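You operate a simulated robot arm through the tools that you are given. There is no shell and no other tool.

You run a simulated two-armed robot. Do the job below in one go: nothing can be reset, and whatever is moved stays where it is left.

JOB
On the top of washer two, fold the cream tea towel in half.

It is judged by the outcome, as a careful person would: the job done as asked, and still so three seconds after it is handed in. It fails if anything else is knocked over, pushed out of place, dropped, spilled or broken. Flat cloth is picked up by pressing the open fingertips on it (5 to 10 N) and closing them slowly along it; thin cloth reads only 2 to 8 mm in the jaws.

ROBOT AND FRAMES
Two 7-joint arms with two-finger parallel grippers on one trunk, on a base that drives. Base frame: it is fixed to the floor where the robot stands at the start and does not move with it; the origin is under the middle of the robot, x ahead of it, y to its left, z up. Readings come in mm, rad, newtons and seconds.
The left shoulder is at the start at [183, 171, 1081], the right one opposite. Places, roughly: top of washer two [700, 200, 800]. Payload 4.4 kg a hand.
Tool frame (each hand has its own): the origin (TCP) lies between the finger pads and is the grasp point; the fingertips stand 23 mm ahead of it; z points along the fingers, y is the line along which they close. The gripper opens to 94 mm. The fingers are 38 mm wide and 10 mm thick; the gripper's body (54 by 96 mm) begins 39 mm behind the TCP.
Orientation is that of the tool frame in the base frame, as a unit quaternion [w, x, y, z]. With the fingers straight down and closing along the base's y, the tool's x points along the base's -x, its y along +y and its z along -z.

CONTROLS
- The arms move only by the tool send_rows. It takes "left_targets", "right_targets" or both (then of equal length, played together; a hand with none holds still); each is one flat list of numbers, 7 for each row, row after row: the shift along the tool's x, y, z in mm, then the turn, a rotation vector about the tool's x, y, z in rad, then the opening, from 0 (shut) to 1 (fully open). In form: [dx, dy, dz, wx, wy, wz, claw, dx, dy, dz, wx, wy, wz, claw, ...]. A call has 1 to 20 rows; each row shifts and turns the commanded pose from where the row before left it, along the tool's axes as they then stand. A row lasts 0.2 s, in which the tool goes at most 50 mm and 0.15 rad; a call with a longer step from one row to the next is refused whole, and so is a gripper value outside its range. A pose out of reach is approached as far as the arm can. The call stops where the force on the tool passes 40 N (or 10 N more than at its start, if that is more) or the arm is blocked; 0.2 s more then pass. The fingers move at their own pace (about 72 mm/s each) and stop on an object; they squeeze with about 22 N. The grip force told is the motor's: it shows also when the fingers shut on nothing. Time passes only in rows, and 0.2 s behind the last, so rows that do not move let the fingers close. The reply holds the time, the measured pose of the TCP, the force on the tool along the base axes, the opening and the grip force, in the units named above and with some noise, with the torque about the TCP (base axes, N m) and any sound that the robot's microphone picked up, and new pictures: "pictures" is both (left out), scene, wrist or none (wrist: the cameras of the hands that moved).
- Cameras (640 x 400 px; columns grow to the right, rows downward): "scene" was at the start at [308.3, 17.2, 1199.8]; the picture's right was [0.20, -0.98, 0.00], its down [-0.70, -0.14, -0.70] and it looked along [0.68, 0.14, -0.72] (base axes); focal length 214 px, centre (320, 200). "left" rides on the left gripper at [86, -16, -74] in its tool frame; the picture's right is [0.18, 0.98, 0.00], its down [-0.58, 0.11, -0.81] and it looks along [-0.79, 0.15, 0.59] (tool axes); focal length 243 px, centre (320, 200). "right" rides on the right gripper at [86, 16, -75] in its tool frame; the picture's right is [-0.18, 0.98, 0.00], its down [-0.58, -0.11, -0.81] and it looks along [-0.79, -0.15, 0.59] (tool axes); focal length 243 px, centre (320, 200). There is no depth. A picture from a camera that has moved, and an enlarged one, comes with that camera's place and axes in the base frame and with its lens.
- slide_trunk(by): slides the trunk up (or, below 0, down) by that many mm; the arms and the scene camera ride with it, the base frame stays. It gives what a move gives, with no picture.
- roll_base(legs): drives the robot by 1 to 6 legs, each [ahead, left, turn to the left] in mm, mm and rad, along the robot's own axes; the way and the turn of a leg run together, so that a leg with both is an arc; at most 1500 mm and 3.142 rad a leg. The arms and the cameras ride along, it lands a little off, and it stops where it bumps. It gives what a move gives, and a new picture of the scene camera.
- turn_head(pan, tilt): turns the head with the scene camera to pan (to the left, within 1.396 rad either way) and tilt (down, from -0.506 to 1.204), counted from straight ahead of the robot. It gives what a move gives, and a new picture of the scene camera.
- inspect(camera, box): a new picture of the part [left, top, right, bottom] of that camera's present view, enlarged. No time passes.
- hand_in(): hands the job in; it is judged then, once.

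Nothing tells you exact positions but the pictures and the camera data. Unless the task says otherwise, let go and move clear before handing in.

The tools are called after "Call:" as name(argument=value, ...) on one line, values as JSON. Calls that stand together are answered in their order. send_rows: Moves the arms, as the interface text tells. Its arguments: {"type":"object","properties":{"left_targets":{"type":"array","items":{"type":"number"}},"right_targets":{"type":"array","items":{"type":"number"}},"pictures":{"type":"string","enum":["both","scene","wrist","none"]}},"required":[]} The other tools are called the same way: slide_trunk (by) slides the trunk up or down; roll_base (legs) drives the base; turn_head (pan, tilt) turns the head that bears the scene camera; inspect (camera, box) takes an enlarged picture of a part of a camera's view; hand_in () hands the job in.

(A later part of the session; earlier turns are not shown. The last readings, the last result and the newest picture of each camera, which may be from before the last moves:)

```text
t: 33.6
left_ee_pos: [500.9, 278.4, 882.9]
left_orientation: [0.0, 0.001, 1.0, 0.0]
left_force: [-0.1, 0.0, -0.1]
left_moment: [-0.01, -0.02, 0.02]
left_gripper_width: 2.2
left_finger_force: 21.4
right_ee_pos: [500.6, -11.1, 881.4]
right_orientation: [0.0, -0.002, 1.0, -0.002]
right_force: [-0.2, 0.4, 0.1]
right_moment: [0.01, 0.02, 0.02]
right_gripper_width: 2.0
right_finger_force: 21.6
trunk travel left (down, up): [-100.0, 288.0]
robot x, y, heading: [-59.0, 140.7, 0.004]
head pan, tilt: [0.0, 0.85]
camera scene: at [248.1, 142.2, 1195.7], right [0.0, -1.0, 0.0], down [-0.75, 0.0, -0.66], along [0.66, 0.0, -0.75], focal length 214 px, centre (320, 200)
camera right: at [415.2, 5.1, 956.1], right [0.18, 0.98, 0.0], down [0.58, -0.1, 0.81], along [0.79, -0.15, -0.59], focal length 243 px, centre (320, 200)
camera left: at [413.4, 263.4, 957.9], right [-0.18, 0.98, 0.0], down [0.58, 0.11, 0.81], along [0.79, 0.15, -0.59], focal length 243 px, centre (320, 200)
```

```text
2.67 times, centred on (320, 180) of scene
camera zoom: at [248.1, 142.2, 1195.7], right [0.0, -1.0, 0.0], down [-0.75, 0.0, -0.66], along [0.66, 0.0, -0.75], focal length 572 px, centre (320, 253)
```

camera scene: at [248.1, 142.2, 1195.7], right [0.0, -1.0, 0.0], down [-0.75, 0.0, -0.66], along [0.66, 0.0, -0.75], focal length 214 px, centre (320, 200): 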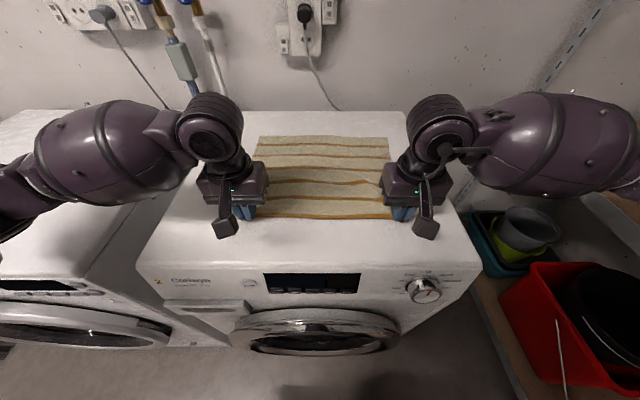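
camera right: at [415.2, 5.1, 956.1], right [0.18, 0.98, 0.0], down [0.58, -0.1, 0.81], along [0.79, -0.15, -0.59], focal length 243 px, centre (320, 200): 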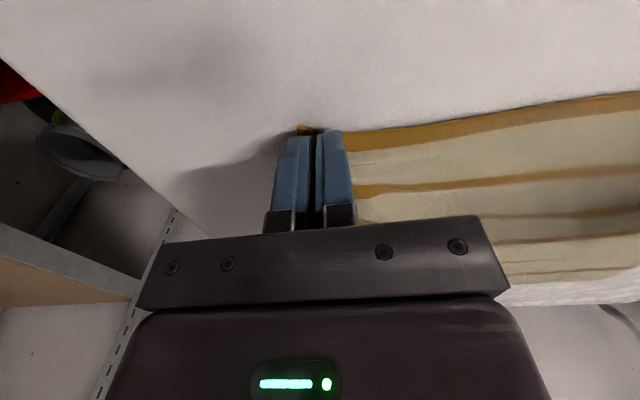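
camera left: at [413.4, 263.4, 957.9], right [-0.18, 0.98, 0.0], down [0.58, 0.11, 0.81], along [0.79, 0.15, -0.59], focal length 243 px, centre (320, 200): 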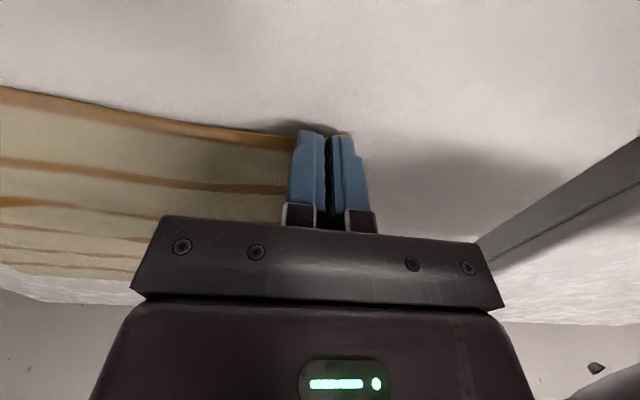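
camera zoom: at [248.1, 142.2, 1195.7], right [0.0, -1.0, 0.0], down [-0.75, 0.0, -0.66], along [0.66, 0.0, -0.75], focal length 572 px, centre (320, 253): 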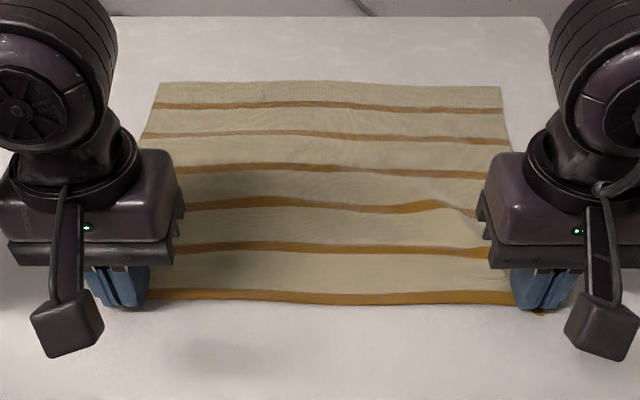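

The towel is nearly flat again. I'll give a small pull to take out the wrinkle, lower, then open slowly to release.

Call:
send_rows(left_targets=[2, 0, 0, 0, 0, 0, 0, 2, 0, 2, 0, 0, 0, 0, 0, 0, 3, 0, 0, 0, 0, 0, 0, 0, 0, 0, 0, 0.05, 0, 0, 0, 0, 0, 0, 0.1, 0, 0, 0, 0, 0, 0, 0.15, 0, 0, 0, 0, 0, 0, 0.2, 0, 0, 0, 0, 0, 0, 0.25, 0, 0, 0, 0, 0, 0, 0.3], right_targets=[3, 0, 0, 0, 0, 0, 0, 3, 0, 1, 0, 0, 0, 0, 0, 0, 2.5, 0, 0, 0, 0, 0, 0, 0, 0, 0, 0, 0.05, 0, 0, 0, 0, 0, 0, 0.1, 0, 0, 0, 0, 0, 0, 0.15, 0, 0, 0, 0, 0, 0, 0.2, 0, 0, 0, 0, 0, 0, 0.25, 0, 0, 0, 0, 0, 0, 0.3], pictures="both")

Call:
inspect(camera="left", box=[240, 100, 420, 220])

Call:
inspect(camera="right", box=[230, 100, 410, 220])

```text
t: 35.6
left_ee_pos: [495.8, 279.1, 877.5]
left_orientation: [0.0, -0.001, 1.0, 0.0]
left_force: [0.0, 0.2, 0.0]
left_moment: [-0.02, 0.0, 0.03]
left_gripper_width: 28.2
left_finger_force: 0.1
right_ee_pos: [494.1, -11.4, 877.1]
right_orientation: [-0.001, -0.003, 1.0, -0.001]
right_force: [0.1, -1.1, -0.1]
right_moment: [0.05, 0.04, -0.05]
right_gripper_width: 28.4
right_finger_force: 0.0
trunk travel left (down, up): [-100.0, 288.0]
robot x, y, heading: [-57.8, 140.9, -0.002]
head pan, tilt: [0.0, 0.85]
camera scene: at [248.2, 142.2, 1195.7], right [0.0, -1.0, 0.0], down [-0.75, 0.0, -0.66], along [0.66, 0.0, -0.75], focal length 214 px, centre (320, 200)
camera right: at [409.5, 5.0, 952.7], right [0.18, 0.98, 0.0], down [0.58, -0.1, 0.81], along [0.79, -0.15, -0.59], focal length 243 px, centre (320, 200)
camera left: at [409.4, 262.9, 952.8], right [-0.19, 0.98, 0.0], down [0.58, 0.11, 0.81], along [0.79, 0.15, -0.59], focal length 243 px, centre (320, 200)
```

scene: 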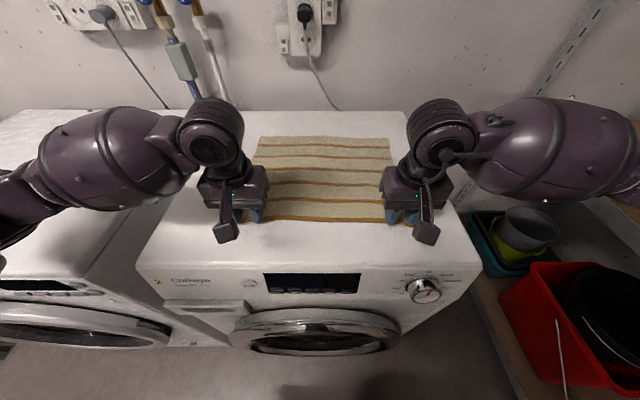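
right: 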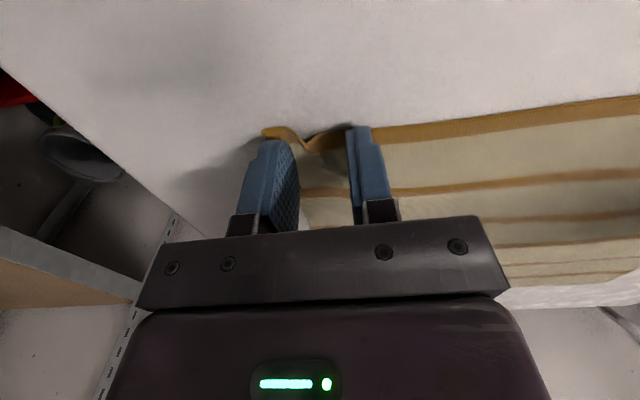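
left: 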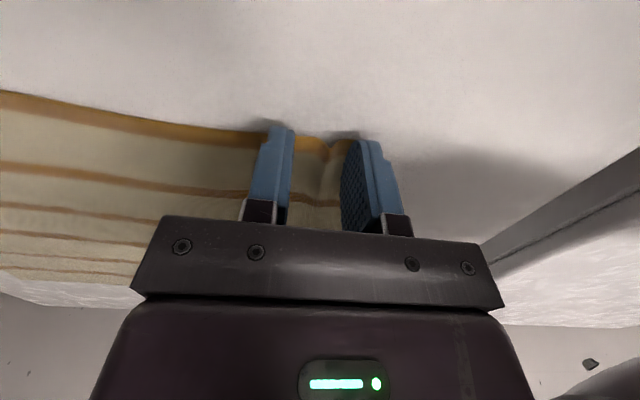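

```text
3.33 times, centred on (330, 160) of left
camera zoom: at [409.4, 262.9, 952.8], right [-0.19, 0.98, 0.0], down [0.58, 0.11, 0.81], along [0.79, 0.15, -0.59], focal length 809 px, centre (287, 333)
```

zoom: 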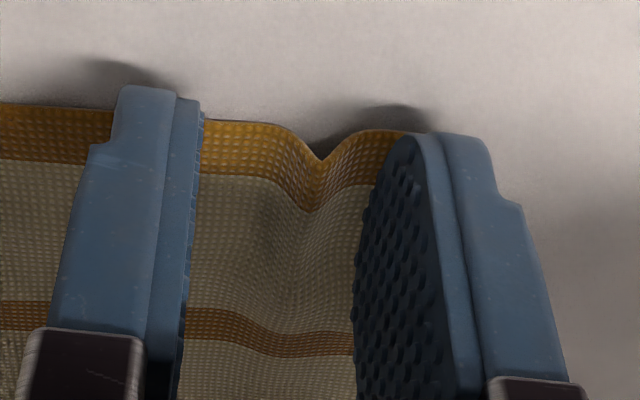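

```text
3.33 times, centred on (320, 160) of right
camera zoom: at [409.5, 5.0, 952.7], right [0.18, 0.98, 0.0], down [0.58, -0.1, 0.81], along [0.79, -0.15, -0.59], focal length 809 px, centre (320, 333)
```

zoom: 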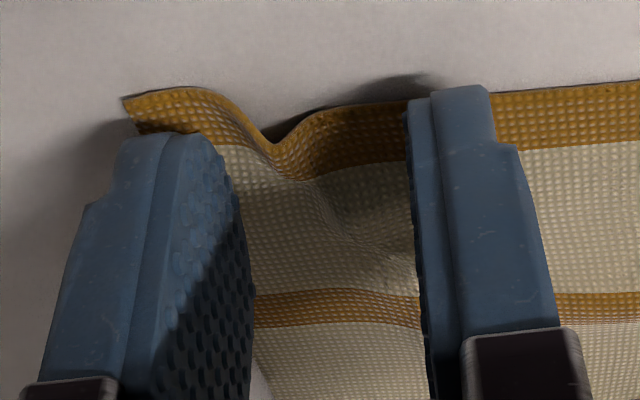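

The hem is laid down and released, and the ridges are still standing between the fingers. I'll slide both hands about 14 mm toward the robot so that only about 11 mm of hem is under the pads, then press and re-grip.

Call:
send_rows(left_targets=[0, 0, -4, 0, 0, 0, 0.3, 7, 0, 0, 0, 0, 0, 0.3, 7, 0, 0, 0, 0, 0, 0.3, 0, 0, 4, 0, 0, 0, 0.3, 0, 0, 2, 0, 0, 0, 0.3, 0, 0, 0, 0, 0, 0, 0.3], right_targets=[0, 0, -4, 0, 0, 0, 0.3, 7.5, 0, 0, 0, 0, 0, 0.3, 7.5, 0, 0, 0, 0, 0, 0.3, 0, 0, 4, 0, 0, 0, 0.3, 0, 0, 2, 0, 0, 0, 0.3, 0, 0, 0, 0, 0, 0, 0.3], pictures="wrist")

Call:
inspect(camera="left", box=[240, 100, 420, 220])

Call:
inspect(camera="right", box=[230, 100, 410, 220])

Call:
inspect(camera="scene", box=[200, 110, 440, 250])

```text
t: 37.0
left_ee_pos: [482.1, 278.5, 875.3]
left_orientation: [-0.001, 0.0, 1.0, 0.0]
left_force: [-0.5, 0.1, -0.2]
left_moment: [-0.04, -0.01, -0.01]
left_gripper_width: 28.3
left_finger_force: 0.0
right_ee_pos: [479.5, -12.0, 876.7]
right_orientation: [0.001, -0.003, 1.0, 0.0]
right_force: [0.4, -0.1, -0.9]
right_moment: [0.0, 0.04, 0.01]
right_gripper_width: 28.2
right_finger_force: 0.1
trunk travel left (down, up): [-100.0, 288.0]
robot x, y, heading: [-60.3, 142.4, 0.003]
head pan, tilt: [0.0, 0.85]
camera right: at [395.2, 4.5, 951.1], right [0.18, 0.98, 0.0], down [0.58, -0.1, 0.81], along [0.79, -0.15, -0.59], focal length 243 px, centre (320, 200)
camera left: at [395.3, 263.1, 950.4], right [-0.19, 0.98, 0.0], down [0.58, 0.11, 0.81], along [0.79, 0.15, -0.59], focal length 243 px, centre (320, 200)
```

right: 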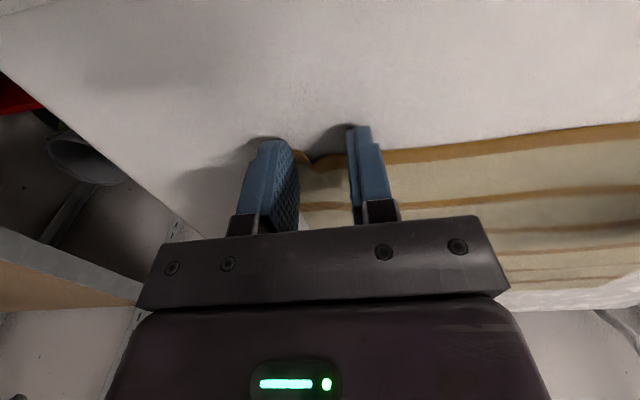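
left: 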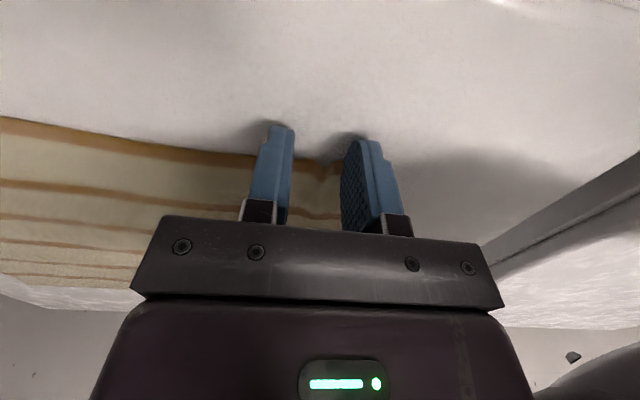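

```text
3.33 times, centred on (330, 160) of left
camera zoom: at [395.3, 263.1, 950.4], right [-0.19, 0.98, 0.0], down [0.58, 0.11, 0.81], along [0.79, 0.15, -0.59], focal length 809 px, centre (287, 333)
```

zoom: 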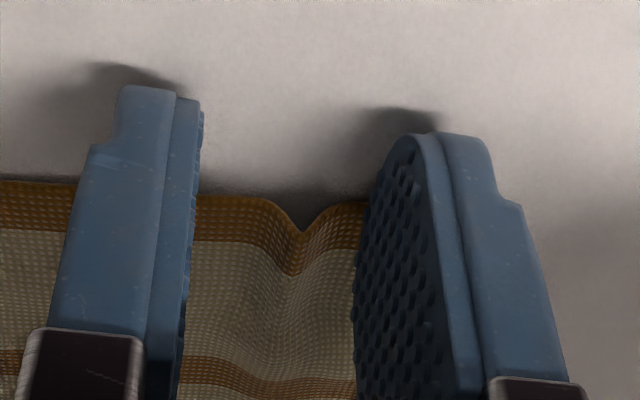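

```text
3.33 times, centred on (320, 160) of right
camera zoom: at [395.2, 4.5, 951.1], right [0.18, 0.98, 0.0], down [0.58, -0.1, 0.81], along [0.79, -0.15, -0.59], focal length 809 px, centre (320, 333)
```

zoom: 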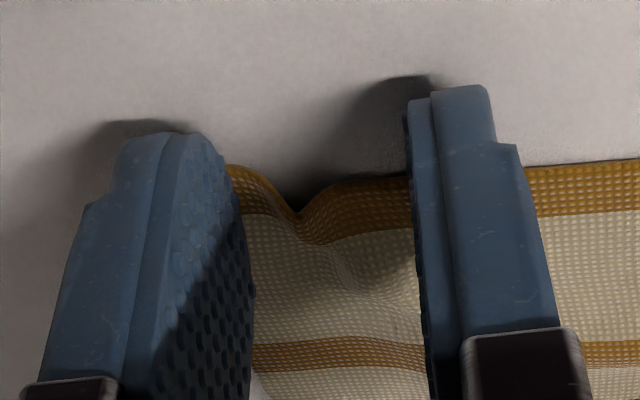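

```text
2.67 times, centred on (320, 180) of scene
camera zoom: at [248.1, 142.2, 1195.7], right [0.0, -1.0, 0.0], down [-0.75, 0.0, -0.66], along [0.66, 0.0, -0.75], focal length 572 px, centre (320, 253)
```

zoom: 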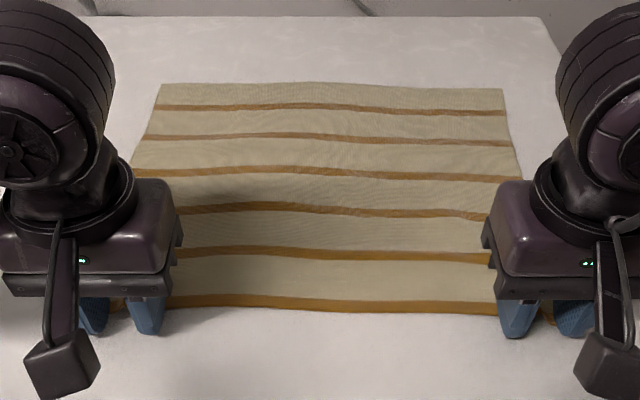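

The near edge is now about 7 mm beyond each TCP, so roughly 11 mm of hem lies under the pads. I'll press down gently.

Call:
send_rows(left_targets=[0, 0, 1.0, 0, 0, 0, 0.3, 0, 0, 0, 0, 0, 0, 0.3], right_targets=[0, 0, 1.5, 0, 0, 0, 0.3, 0, 0, 0, 0, 0, 0, 0.3], pictures="none")

```text
t: 37.6
left_ee_pos: [479.7, 279.4, 873.8]
left_orientation: [0.0, 0.0, 1.0, 0.0]
left_force: [0.0, 0.6, 1.1]
left_moment: [-0.02, -0.01, -0.01]
left_gripper_width: 28.2
left_finger_force: 0.1
right_ee_pos: [480.3, -10.8, 874.3]
right_orientation: [0.0, -0.002, 1.0, -0.001]
right_force: [-0.4, -0.2, 2.8]
right_moment: [-0.01, -0.03, -0.02]
right_gripper_width: 28.1
right_finger_force: 0.1
trunk travel left (down, up): [-100.0, 288.0]
robot x, y, heading: [-57.8, 141.8, 0.005]
head pan, tilt: [0.0, 0.85]
```

Call:
send_rows(left_targets=[0, 0, 1.0, 0, 0, 0, 0.3, 0, 0, 0, 0, 0, 0, 0.3], right_targets=[0, 0, 0.7, 0, 0, 0, 0.3, 0, 0, 0, 0, 0, 0, 0.3], pictures="none")

```text
t: 38.2
left_ee_pos: [481.3, 280.0, 876.0]
left_orientation: [0.0, -0.001, 1.0, 0.0]
left_force: [1.3, 0.2, 2.1]
left_moment: [0.02, -0.05, 0.01]
left_gripper_width: 28.2
left_finger_force: 0.0
right_ee_pos: [479.3, -12.8, 874.0]
right_orientation: [0.0, -0.002, 1.0, -0.001]
right_force: [1.1, -1.4, 8.1]
right_moment: [0.0, -0.12, 0.0]
right_gripper_width: 28.2
right_finger_force: 0.0
trunk travel left (down, up): [-100.0, 288.0]
robot x, y, heading: [-60.0, 141.4, -0.001]
head pan, tilt: [0.0, 0.85]
```

Right reads 8 N and left only 2 N. I'll press the left a little more, then close both slowly, moving inward as the pads come together.

Call:
send_rows(left_targets=[0, 0, 0.8, 0, 0, 0, 0.3, 0, 0, 0, 0, 0, 0, 0.3, 0, -0.6, 0, 0, 0, 0, 0.28, 0, -0.6, 0, 0, 0, 0, 0.26, 0, -0.6, 0, 0, 0, 0, 0.24, 0, -0.6, 0, 0, 0, 0, 0.22, 0, -0.6, 0, 0, 0, 0, 0.2, 0, -0.6, 0, 0, 0, 0, 0.18, 0, -0.6, 0, 0, 0, 0, 0.16], right_targets=[0, 0, 0, 0, 0, 0, 0.3, 0, 0, 0, 0, 0, 0, 0.3, 0, 0.6, 0, 0, 0, 0, 0.28, 0, 0.6, 0, 0, 0, 0, 0.26, 0, 0.6, 0, 0, 0, 0, 0.24, 0, 0.6, 0, 0, 0, 0, 0.22, 0, 0.6, 0, 0, 0, 0, 0.2, 0, 0.6, 0, 0, 0, 0, 0.18, 0, 0.6, 0, 0, 0, 0, 0.16], pictures="wrist")

Call:
inspect(camera="left", box=[240, 100, 420, 220])

Call:
inspect(camera="right", box=[230, 100, 410, 220])

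```text
t: 40.2
left_ee_pos: [481.7, 274.8, 874.9]
left_orientation: [0.0, -0.001, 1.0, 0.001]
left_force: [-0.5, 2.5, 18.6]
left_moment: [0.06, -0.3, 0.05]
left_gripper_width: 14.5
left_finger_force: 0.0
right_ee_pos: [479.3, -6.5, 875.3]
right_orientation: [0.0, -0.003, 1.0, -0.002]
right_force: [-0.3, -0.3, 2.8]
right_moment: [-0.01, -0.03, -0.02]
right_gripper_width: 15.0
right_finger_force: 0.1
trunk travel left (down, up): [-100.0, 288.0]
robot x, y, heading: [-59.0, 146.2, -0.001]
head pan, tilt: [0.0, 0.85]
camera right: at [393.5, 8.7, 949.6], right [0.18, 0.98, 0.0], down [0.58, -0.1, 0.81], along [0.79, -0.15, -0.59], focal length 243 px, centre (320, 200)
camera left: at [394.6, 258.7, 948.9], right [-0.19, 0.98, 0.0], down [0.58, 0.11, 0.81], along [0.79, 0.15, -0.59], focal length 243 px, centre (320, 200)
```

right: 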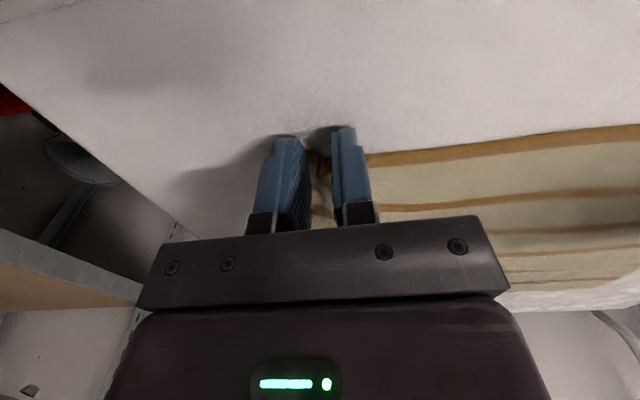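
left: 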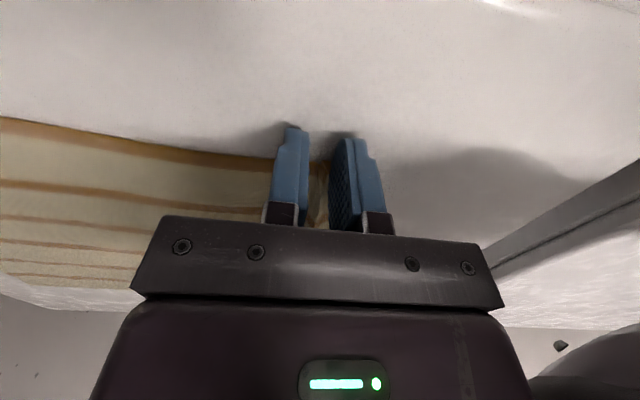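

```text
3.33 times, centred on (330, 160) of left
camera zoom: at [394.6, 258.7, 948.9], right [-0.19, 0.98, 0.0], down [0.58, 0.11, 0.81], along [0.79, 0.15, -0.59], focal length 809 px, centre (287, 333)
```

zoom: 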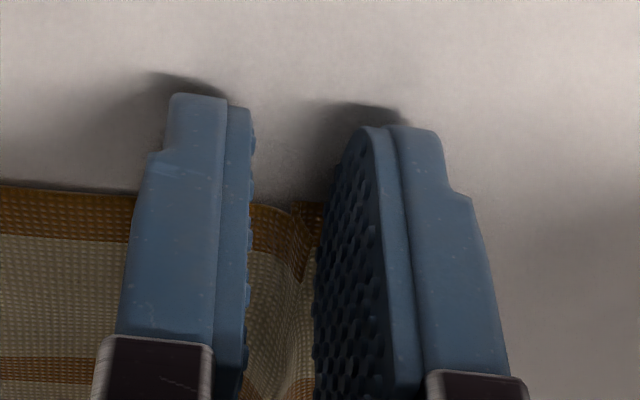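

```text
3.33 times, centred on (320, 160) of right
camera zoom: at [393.5, 8.7, 949.6], right [0.18, 0.98, 0.0], down [0.58, -0.1, 0.81], along [0.79, -0.15, -0.59], focal length 809 px, centre (320, 333)
```

zoom: 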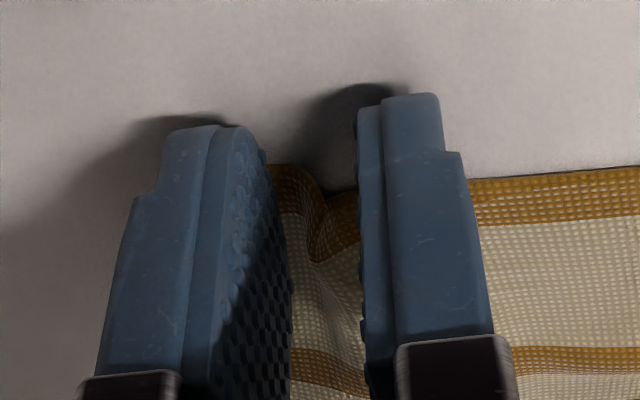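

Taller ridges have formed right at the hem. I'll finish closing and ease the left.

Call:
send_rows(left_targets=[0, -0.6, -0.9, 0, 0, 0, 0.14, 0, -0.6, 0, 0, 0, 0, 0.12, 0, -0.6, 0, 0, 0, 0, 0.1, 0, -0.6, 0, 0, 0, 0, 0.08, 0, -0.6, 0, 0, 0, 0, 0.06, 0, -0.6, 0, 0, 0, 0, 0.04, 0, -0.4, 0, 0, 0, 0, 0.02, 0, 0, 0, 0, 0, 0, 0, 0, 0, 0, 0, 0, 0, 0, 0, 0, 0, 0, 0, 0, 0], right_targets=[0, 0.6, 0.2, 0, 0, 0, 0.14, 0, 0.6, 0, 0, 0, 0, 0.12, 0, 0.6, 0, 0, 0, 0, 0.1, 0, 0.6, 0, 0, 0, 0, 0.08, 0, 0.6, 0, 0, 0, 0, 0.06, 0, 0.6, 0, 0, 0, 0, 0.04, 0, 0.4, 0, 0, 0, 0, 0.02, 0, 0, 0, 0, 0, 0, 0, 0, 0, 0, 0, 0, 0, 0, 0, 0, 0, 0, 0, 0, 0], pictures="none")

Call:
send_rows(left_targets=[0, 0, -4, 0, 0, 0, 0, 0, 0, -7, 0, 0, 0, 0, -2, 0, -7, 0, 0, 0, 0, -2, 0, -7, 0, 0, 0, 0, 0, 0, 0, 0, 0, 0, 0], right_targets=[0, 0, -4, 0, 0, 0, 0, 0, 0, -7, 0, 0, 0, 0, -2, 0, -7, 0, 0, 0, 0, -2, 0, -7, 0, 0, 0, 0, 0, 0, 0, 0, 0, 0, 0], pictures="both")

Call:
inspect(camera="scene", box=[200, 110, 440, 250])

Call:
inspect(camera="left", box=[240, 100, 420, 220])

Call:
inspect(camera="right", box=[230, 100, 410, 220])

```text
t: 42.4
left_ee_pos: [480.8, 271.5, 874.3]
left_orientation: [0.001, -0.001, 1.0, 0.0]
left_force: [1.7, 2.0, 13.4]
left_moment: [0.11, -0.24, 0.04]
left_gripper_width: 2.5
left_finger_force: 22.6
right_ee_pos: [478.5, -3.4, 875.0]
right_orientation: [0.001, -0.003, 1.0, -0.001]
right_force: [0.9, -0.8, 6.1]
right_moment: [0.0, -0.1, 0.0]
right_gripper_width: 2.3
right_finger_force: 21.9
trunk travel left (down, up): [-100.0, 288.0]
robot x, y, heading: [-61.6, 137.8, 0.001]
head pan, tilt: [0.0, 0.85]
```

```text
t: 43.6
left_ee_pos: [485.9, 271.2, 899.0]
left_orientation: [-0.001, -0.001, 1.0, 0.0]
left_force: [0.1, -0.4, -0.5]
left_moment: [0.01, 0.02, -0.02]
left_gripper_width: 2.2
left_finger_force: 22.6
right_ee_pos: [484.0, -3.1, 899.1]
right_orientation: [-0.001, -0.003, 1.0, -0.001]
right_force: [-0.3, 0.3, 0.2]
right_moment: [0.04, 0.02, -0.01]
right_gripper_width: 2.4
right_finger_force: 22.2
trunk travel left (down, up): [-100.0, 288.0]
robot x, y, heading: [-60.7, 143.2, 0.002]
head pan, tilt: [0.0, 0.85]
camera scene: at [248.3, 142.2, 1195.6], right [0.0, -1.0, 0.0], down [-0.75, 0.0, -0.66], along [0.66, 0.0, -0.75], focal length 214 px, centre (320, 200)
camera right: at [398.9, 12.9, 973.9], right [0.18, 0.98, 0.0], down [0.58, -0.1, 0.81], along [0.79, -0.15, -0.59], focal length 243 px, centre (320, 200)
camera left: at [399.1, 254.7, 973.8], right [-0.19, 0.98, 0.0], down [0.58, 0.11, 0.81], along [0.79, 0.15, -0.59], focal length 243 px, centre (320, 200)
```

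scene: 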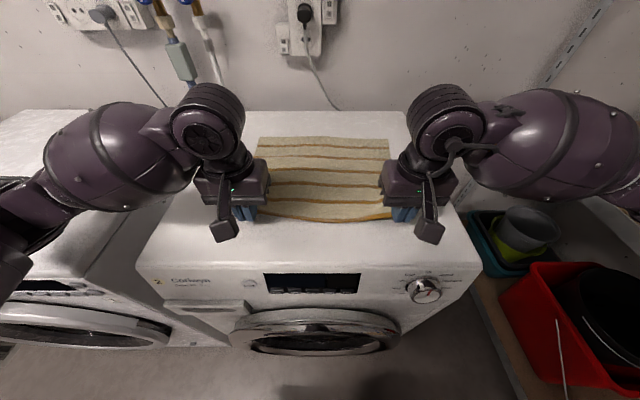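
right: 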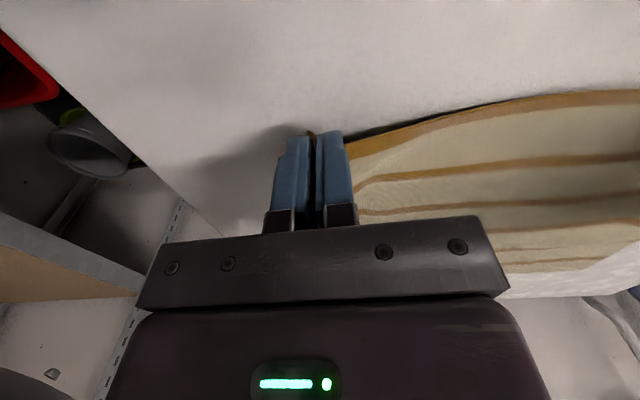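
left: 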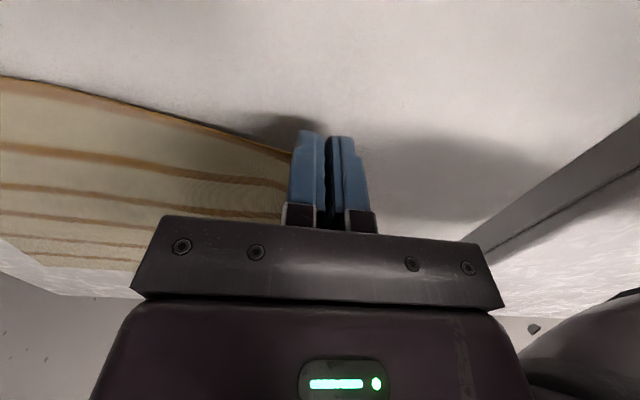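

```text
2.67 times, centred on (320, 180) of scene
camera zoom: at [248.3, 142.2, 1195.6], right [0.0, -1.0, 0.0], down [-0.75, 0.0, -0.66], along [0.66, 0.0, -0.75], focal length 572 px, centre (320, 253)
```

zoom: 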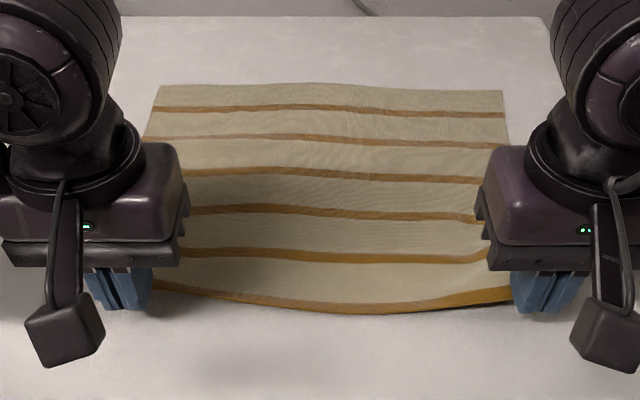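

```text
3.33 times, centred on (330, 160) of left
camera zoom: at [399.1, 254.7, 973.8], right [-0.19, 0.98, 0.0], down [0.58, 0.11, 0.81], along [0.79, 0.15, -0.59], focal length 809 px, centre (287, 333)
```

zoom: 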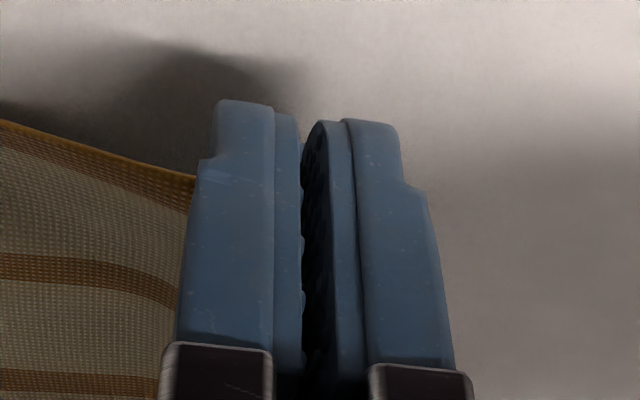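

```text
3.33 times, centred on (320, 160) of right
camera zoom: at [398.9, 12.9, 973.9], right [0.18, 0.98, 0.0], down [0.58, -0.1, 0.81], along [0.79, -0.15, -0.59], focal length 809 px, centre (320, 333)
```

zoom: 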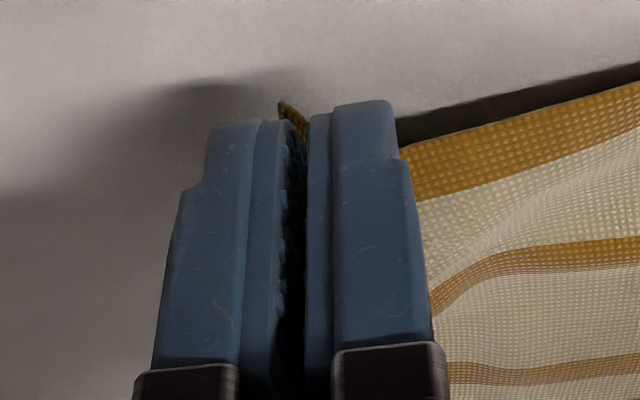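

Both corners are gripped again, this time right at the hem. The far edge is now at about (787,314) and (778,-52). I'll lift along a tauter arc, spreading the hands slightly to straighten the hem.

Call:
send_rows(left_targets=[-3.13, 0.8, -14.8, 0, 0, 0, 0, -3.13, 0.8, -14.8, 0, 0, 0, 0, -3.13, 0.8, -14.8, 0, 0, 0, 0, -12.4, 0.8, -15.9, 0, 0, 0, 0, -14.7, 0.8, -14, 0, 0, 0, 0, -16.9, 0.8, -11.8, 0, 0, 0, 0, -18.6, 0.8, -9.4, 0, 0, 0, 0, 0, 0, 0, 0, 0, 0, 0], right_targets=[-0.77, -0.8, -14.8, 0, 0, 0, 0, -0.77, -0.8, -14.8, 0, 0, 0, 0, -0.77, -0.8, -14.8, 0, 0, 0, 0, -12.4, -0.8, -15.9, 0, 0, 0, 0, -14.7, -0.8, -14, 0, 0, 0, 0, -16.9, -0.8, -11.8, 0, 0, 0, 0, -18.6, -0.8, -9.4, 0, 0, 0, 0, 0, 0, 0, 0, 0, 0, 0], pictures="both")

Call:
inspect(camera="scene", box=[200, 90, 440, 230])

```text
t: 45.4
left_ee_pos: [555.8, 276.0, 993.4]
left_orientation: [0.0, 0.0, 1.0, 0.0]
left_force: [-0.1, -0.8, 0.1]
left_moment: [-0.01, 0.01, -0.06]
left_gripper_width: 2.3
left_finger_force: 21.9
right_ee_pos: [548.9, -10.2, 994.7]
right_orientation: [0.001, -0.003, 1.0, -0.001]
right_force: [-0.3, 1.7, -0.7]
right_moment: [0.05, 0.01, 0.04]
right_gripper_width: 1.9
right_finger_force: 22.4
trunk travel left (down, up): [-100.0, 288.0]
robot x, y, heading: [-60.9, 141.6, 0.003]
head pan, tilt: [0.0, 0.85]
camera scene: at [248.1, 142.2, 1195.7], right [0.0, -1.0, 0.0], down [-0.75, 0.0, -0.66], along [0.66, 0.0, -0.75], focal length 214 px, centre (320, 200)
camera right: at [463.8, 6.2, 1070.0], right [0.18, 0.98, 0.0], down [0.58, -0.1, 0.81], along [0.79, -0.15, -0.59], focal length 243 px, centre (320, 200)
camera left: at [470.3, 259.8, 1067.4], right [-0.18, 0.98, 0.0], down [0.58, 0.11, 0.81], along [0.79, 0.15, -0.59], focal length 243 px, centre (320, 200)
```

scene: 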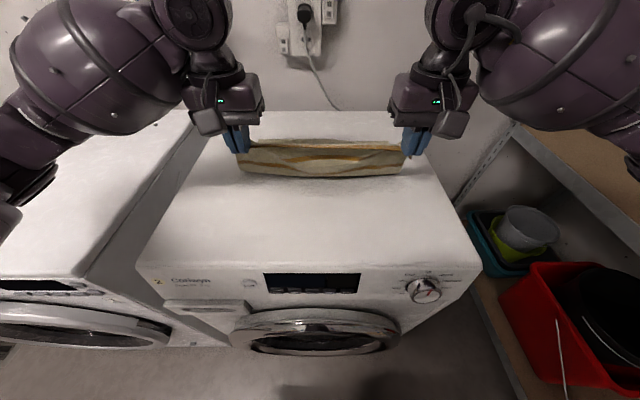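
right: 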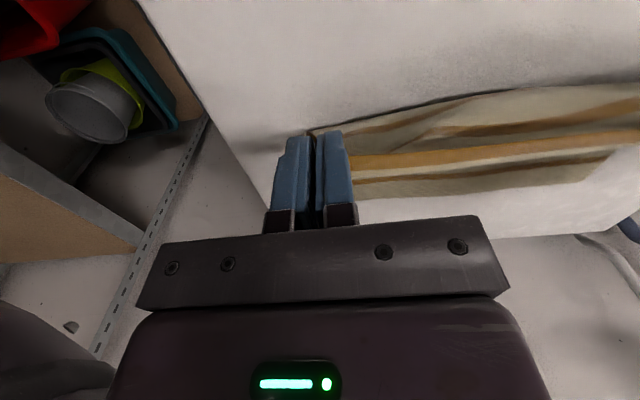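
left: 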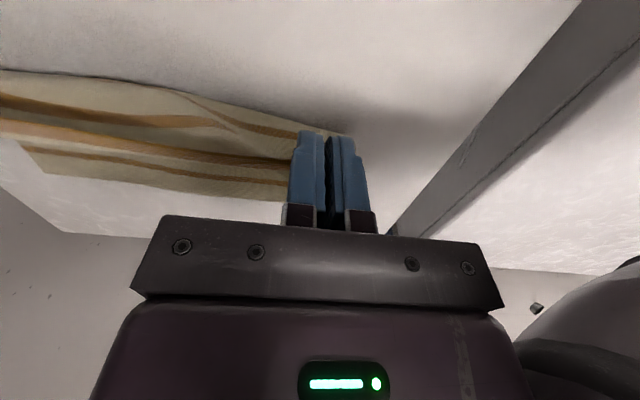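

```text
2.67 times, centred on (320, 160) of scene
camera zoom: at [248.1, 142.2, 1195.7], right [0.0, -1.0, 0.0], down [-0.75, 0.0, -0.66], along [0.66, 0.0, -0.75], focal length 572 px, centre (320, 307)
```

zoom: 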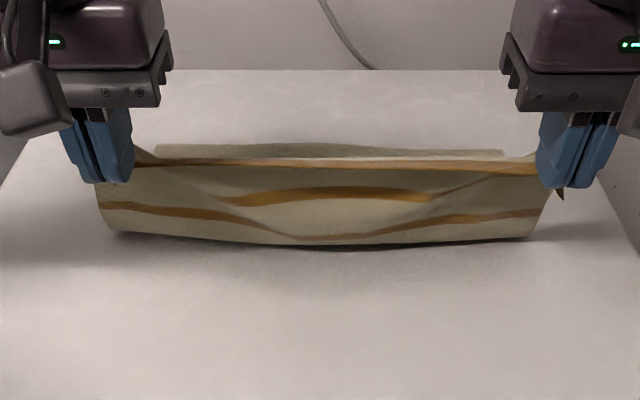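

The hem is straight now, but the towel slid a few mm toward me, with the far edge at ~776/767. I'll continue over the top with a looser arc, then re-measure.

Call:
send_rows(left_targets=[-21.4, 0, -3.5, 0, 0.05, 0, 0, -22.05, 0, -3.97, 0, 0.05, 0, 0, -22.17, 0, -2.02, 0, 0.05, 0, 0, -22.54, 0, -0.11, 0, 0.05, 0, 0, -22.17, 0, 1.98, 0, 0.05, 0, 0, -22.06, 0, 4.06, 0, 0.05, 0, 0, -21.25, 0, 6.48, 0, 0.05, 0, 0, 0, 0, 0, 0, 0, 0, 0], right_targets=[-19.3, 0, -2.2, 0, 0.05, 0, 0, -22.05, 0, -3.97, 0, 0.05, 0, 0, -22.17, 0, -2.02, 0, 0.05, 0, 0, -22.54, 0, -0.11, 0, 0.05, 0, 0, -22.17, 0, 1.98, 0, 0.05, 0, 0, -22.06, 0, 4.06, 0, 0.05, 0, 0, -21.25, 0, 6.48, 0, 0.05, 0, 0, 0, 0, 0, 0, 0, 0, 0], pictures="both")

Call:
inspect(camera="scene", box=[220, 90, 420, 200])

Call:
inspect(camera="left", box=[100, 40, 420, 240])

Call:
inspect(camera="right", box=[230, 40, 550, 240])

```text
t: 47.2
left_ee_pos: [706.6, 276.8, 967.6]
left_orientation: [-0.175, 0.0, 0.985, 0.0]
left_force: [-0.2, -1.4, -0.1]
left_moment: [-0.03, -0.02, -0.01]
left_gripper_width: 2.3
left_finger_force: 22.1
right_ee_pos: [692.1, -9.4, 968.3]
right_orientation: [-0.173, -0.003, 0.985, -0.002]
right_force: [-0.7, 1.6, 0.6]
right_moment: [0.09, -0.01, 0.01]
right_gripper_width: 2.1
right_finger_force: 22.0
trunk travel left (down, up): [-100.0, 288.0]
robot x, y, heading: [-59.2, 139.7, 0.002]
head pan, tilt: [0.0, 0.85]
camera scene: at [247.4, 142.2, 1196.1], right [0.0, -1.0, 0.0], down [-0.75, 0.0, -0.66], along [0.66, 0.0, -0.75], focal length 214 px, centre (320, 200)
camera right: at [638.8, 7.2, 1068.4], right [0.17, 0.98, -0.07], down [0.82, -0.1, 0.56], along [0.54, -0.15, -0.83], focal length 243 px, centre (320, 200)
camera left: at [650.7, 261.0, 1068.7], right [-0.17, 0.98, 0.06], down [0.82, 0.11, 0.56], along [0.54, 0.15, -0.83], focal length 243 px, centre (320, 200)
```

scene: 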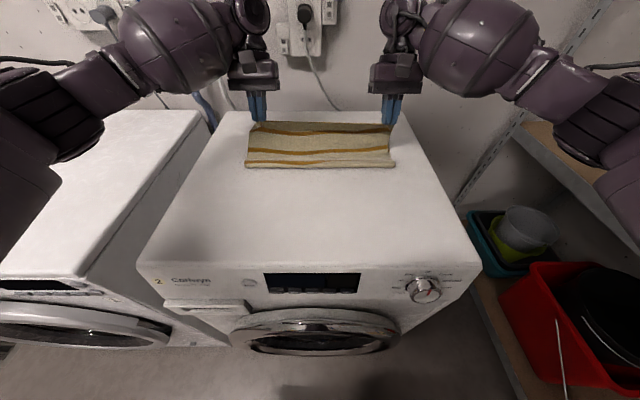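
right: 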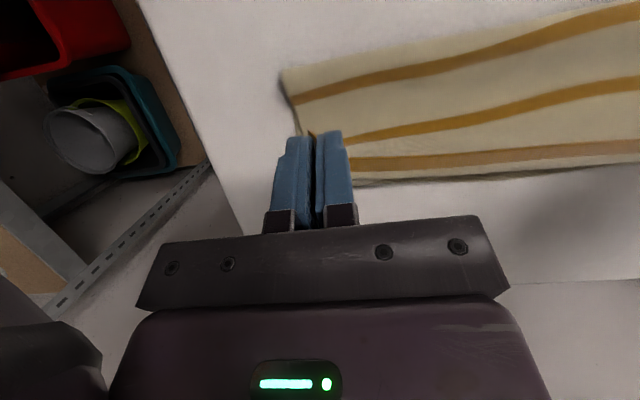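
left: 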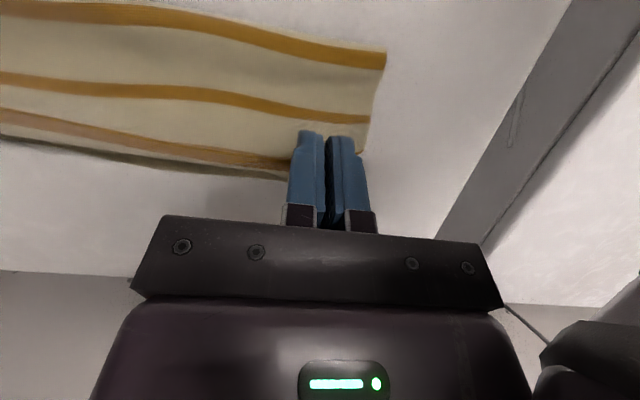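

```text
3.20 times, centred on (320, 145) of scene
camera zoom: at [247.4, 142.2, 1196.1], right [0.0, -1.0, 0.0], down [-0.75, 0.0, -0.66], along [0.66, 0.0, -0.75], focal length 686 px, centre (320, 376)
```

zoom: 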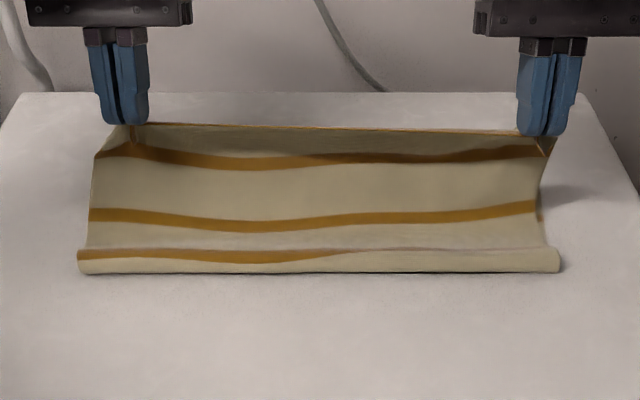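

```text
2.00 times, centred on (260, 140) of left
camera zoom: at [650.7, 261.0, 1068.7], right [-0.17, 0.98, 0.06], down [0.82, 0.11, 0.56], along [0.54, 0.15, -0.83], focal length 485 px, centre (440, 320)
```

zoom: 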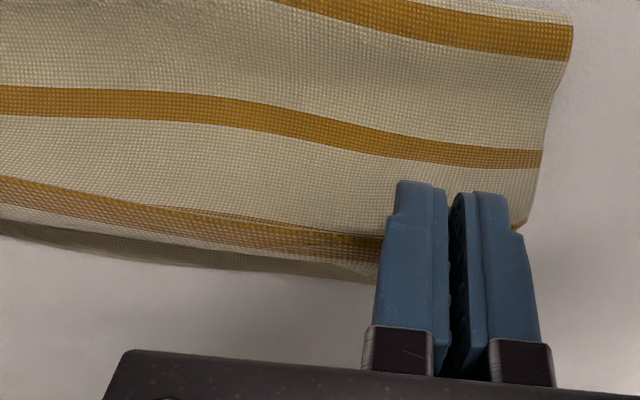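

```text
2.00 times, centred on (390, 140) of right
camera zoom: at [638.8, 7.2, 1068.4], right [0.17, 0.98, -0.07], down [0.82, -0.1, 0.56], along [0.54, -0.15, -0.83], focal length 485 px, centre (180, 320)
```

zoom: 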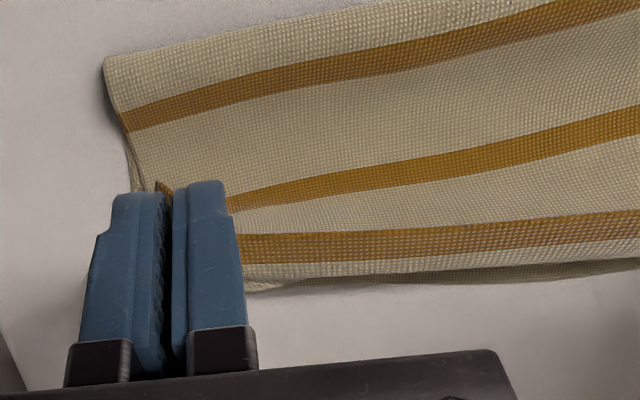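

Much better: the hem now sits as the top edge with only a small flap, and the lower layer's far edge is steady at ~773 left and ~766 right. I'll lower most of the way.

Call:
send_rows(left_targets=[-15.98, 0, 5.88, 0, 0.05, 0, 0, -15.19, 0, 7.69, 0, 0.05, 0, 0, -14.19, 0, 8.69, 0, 0.05, 0, 0, -13.77, 0, 9.57, 0, 0, 0, 0, 0, 0, 0, 0, 0, 0, 0], right_targets=[-16.92, 0, 5.53, 0, 0.05, 0, 0, -16.58, 0, 7.11, 0, 0.05, 0, 0, -15.99, 0, 7.82, 0, 0.05, 0, 0, -14.65, 0, 9.09, 0, 0, 0, 0, 0, 0, 0, 0, 0, 0, 0], pictures="both")

Call:
inspect(camera="scene", box=[220, 90, 420, 200])

Call:
inspect(camera="left", box=[100, 40, 420, 240])

Call:
inspect(camera="right", box=[230, 40, 550, 240])

```text
t: 48.4
left_ee_pos: [747.3, 276.3, 916.3]
left_orientation: [-0.247, 0.001, 0.969, 0.001]
left_force: [0.0, 0.0, 0.0]
left_moment: [0.01, -0.02, 0.01]
left_gripper_width: 2.2
left_finger_force: 22.4
right_ee_pos: [739.6, -8.1, 915.3]
right_orientation: [-0.246, -0.001, 0.969, -0.002]
right_force: [0.3, 0.8, -0.1]
right_moment: [0.06, -0.01, -0.04]
right_gripper_width: 2.0
right_finger_force: 22.3
trunk travel left (down, up): [-100.0, 288.0]
robot x, y, heading: [-56.4, 143.0, 0.006]
head pan, tilt: [0.0, 0.85]
camera scene: at [247.5, 142.2, 1196.1], right [0.0, -1.0, 0.0], down [-0.75, 0.0, -0.66], along [0.66, 0.0, -0.75], focal length 214 px, centre (320, 200)
camera right: at [701.2, 8.5, 1022.8], right [0.16, 0.98, -0.09], down [0.9, -0.1, 0.43], along [0.41, -0.15, -0.9], focal length 243 px, centre (320, 200)
camera left: at [706.2, 260.7, 1023.2], right [-0.16, 0.98, 0.09], down [0.9, 0.11, 0.43], along [0.41, 0.15, -0.9], focal length 243 px, centre (320, 200)
```

scene: 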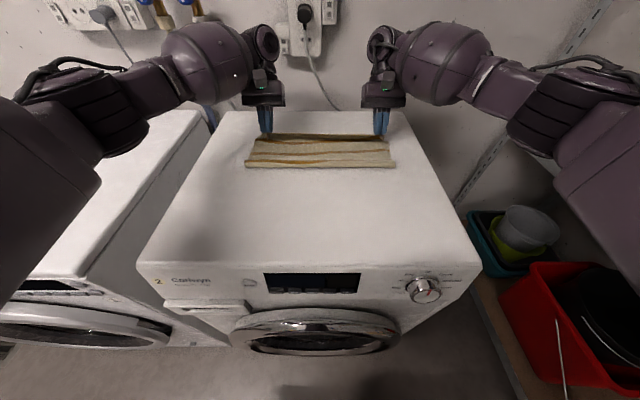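
right: 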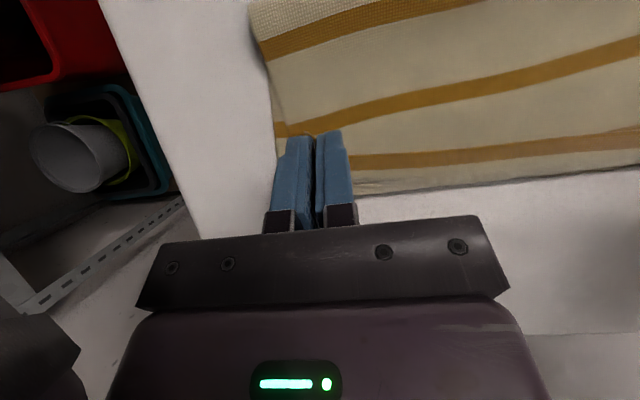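
left: 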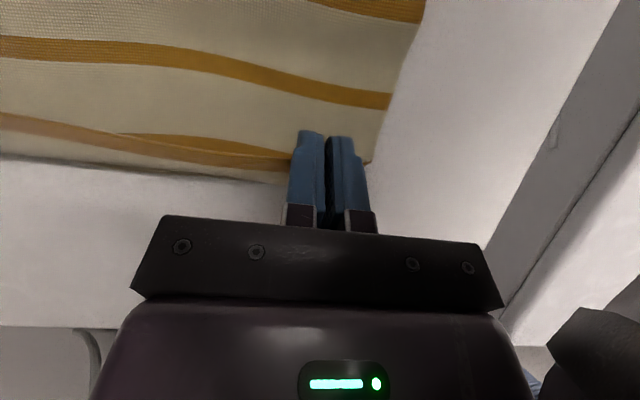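

```text
3.20 times, centred on (320, 145) of scene
camera zoom: at [247.5, 142.2, 1196.1], right [0.0, -1.0, 0.0], down [-0.75, 0.0, -0.66], along [0.66, 0.0, -0.75], focal length 686 px, centre (320, 376)
```

zoom: 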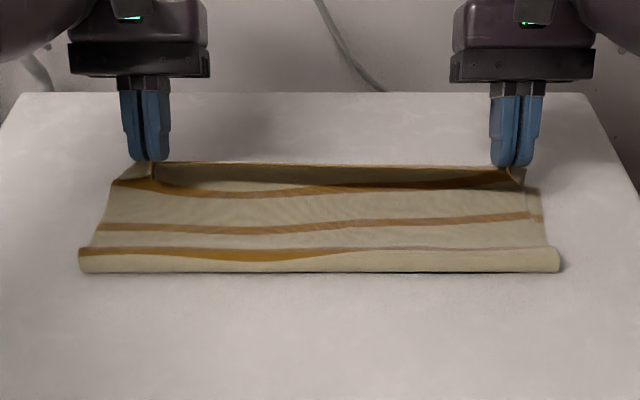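

```text
2.00 times, centred on (260, 140) of left
camera zoom: at [706.2, 260.7, 1023.2], right [-0.16, 0.98, 0.09], down [0.9, 0.11, 0.43], along [0.41, 0.15, -0.9], focal length 485 px, centre (440, 320)
```

zoom: 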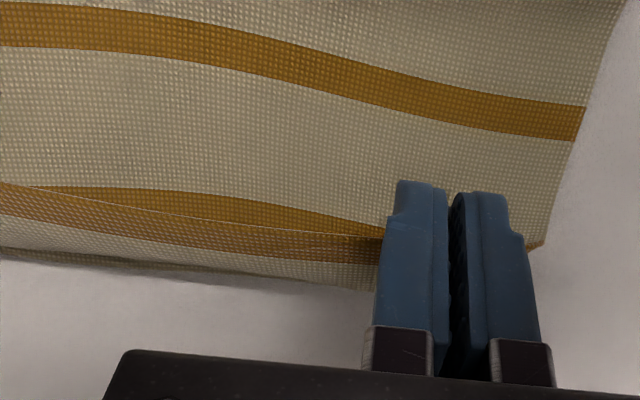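

```text
2.00 times, centred on (390, 140) of right
camera zoom: at [701.2, 8.5, 1022.8], right [0.16, 0.98, -0.09], down [0.9, -0.1, 0.43], along [0.41, -0.15, -0.9], focal length 485 px, centre (180, 320)
```

zoom: 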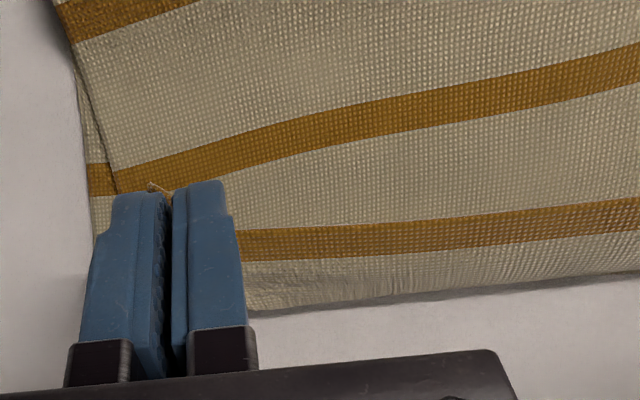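

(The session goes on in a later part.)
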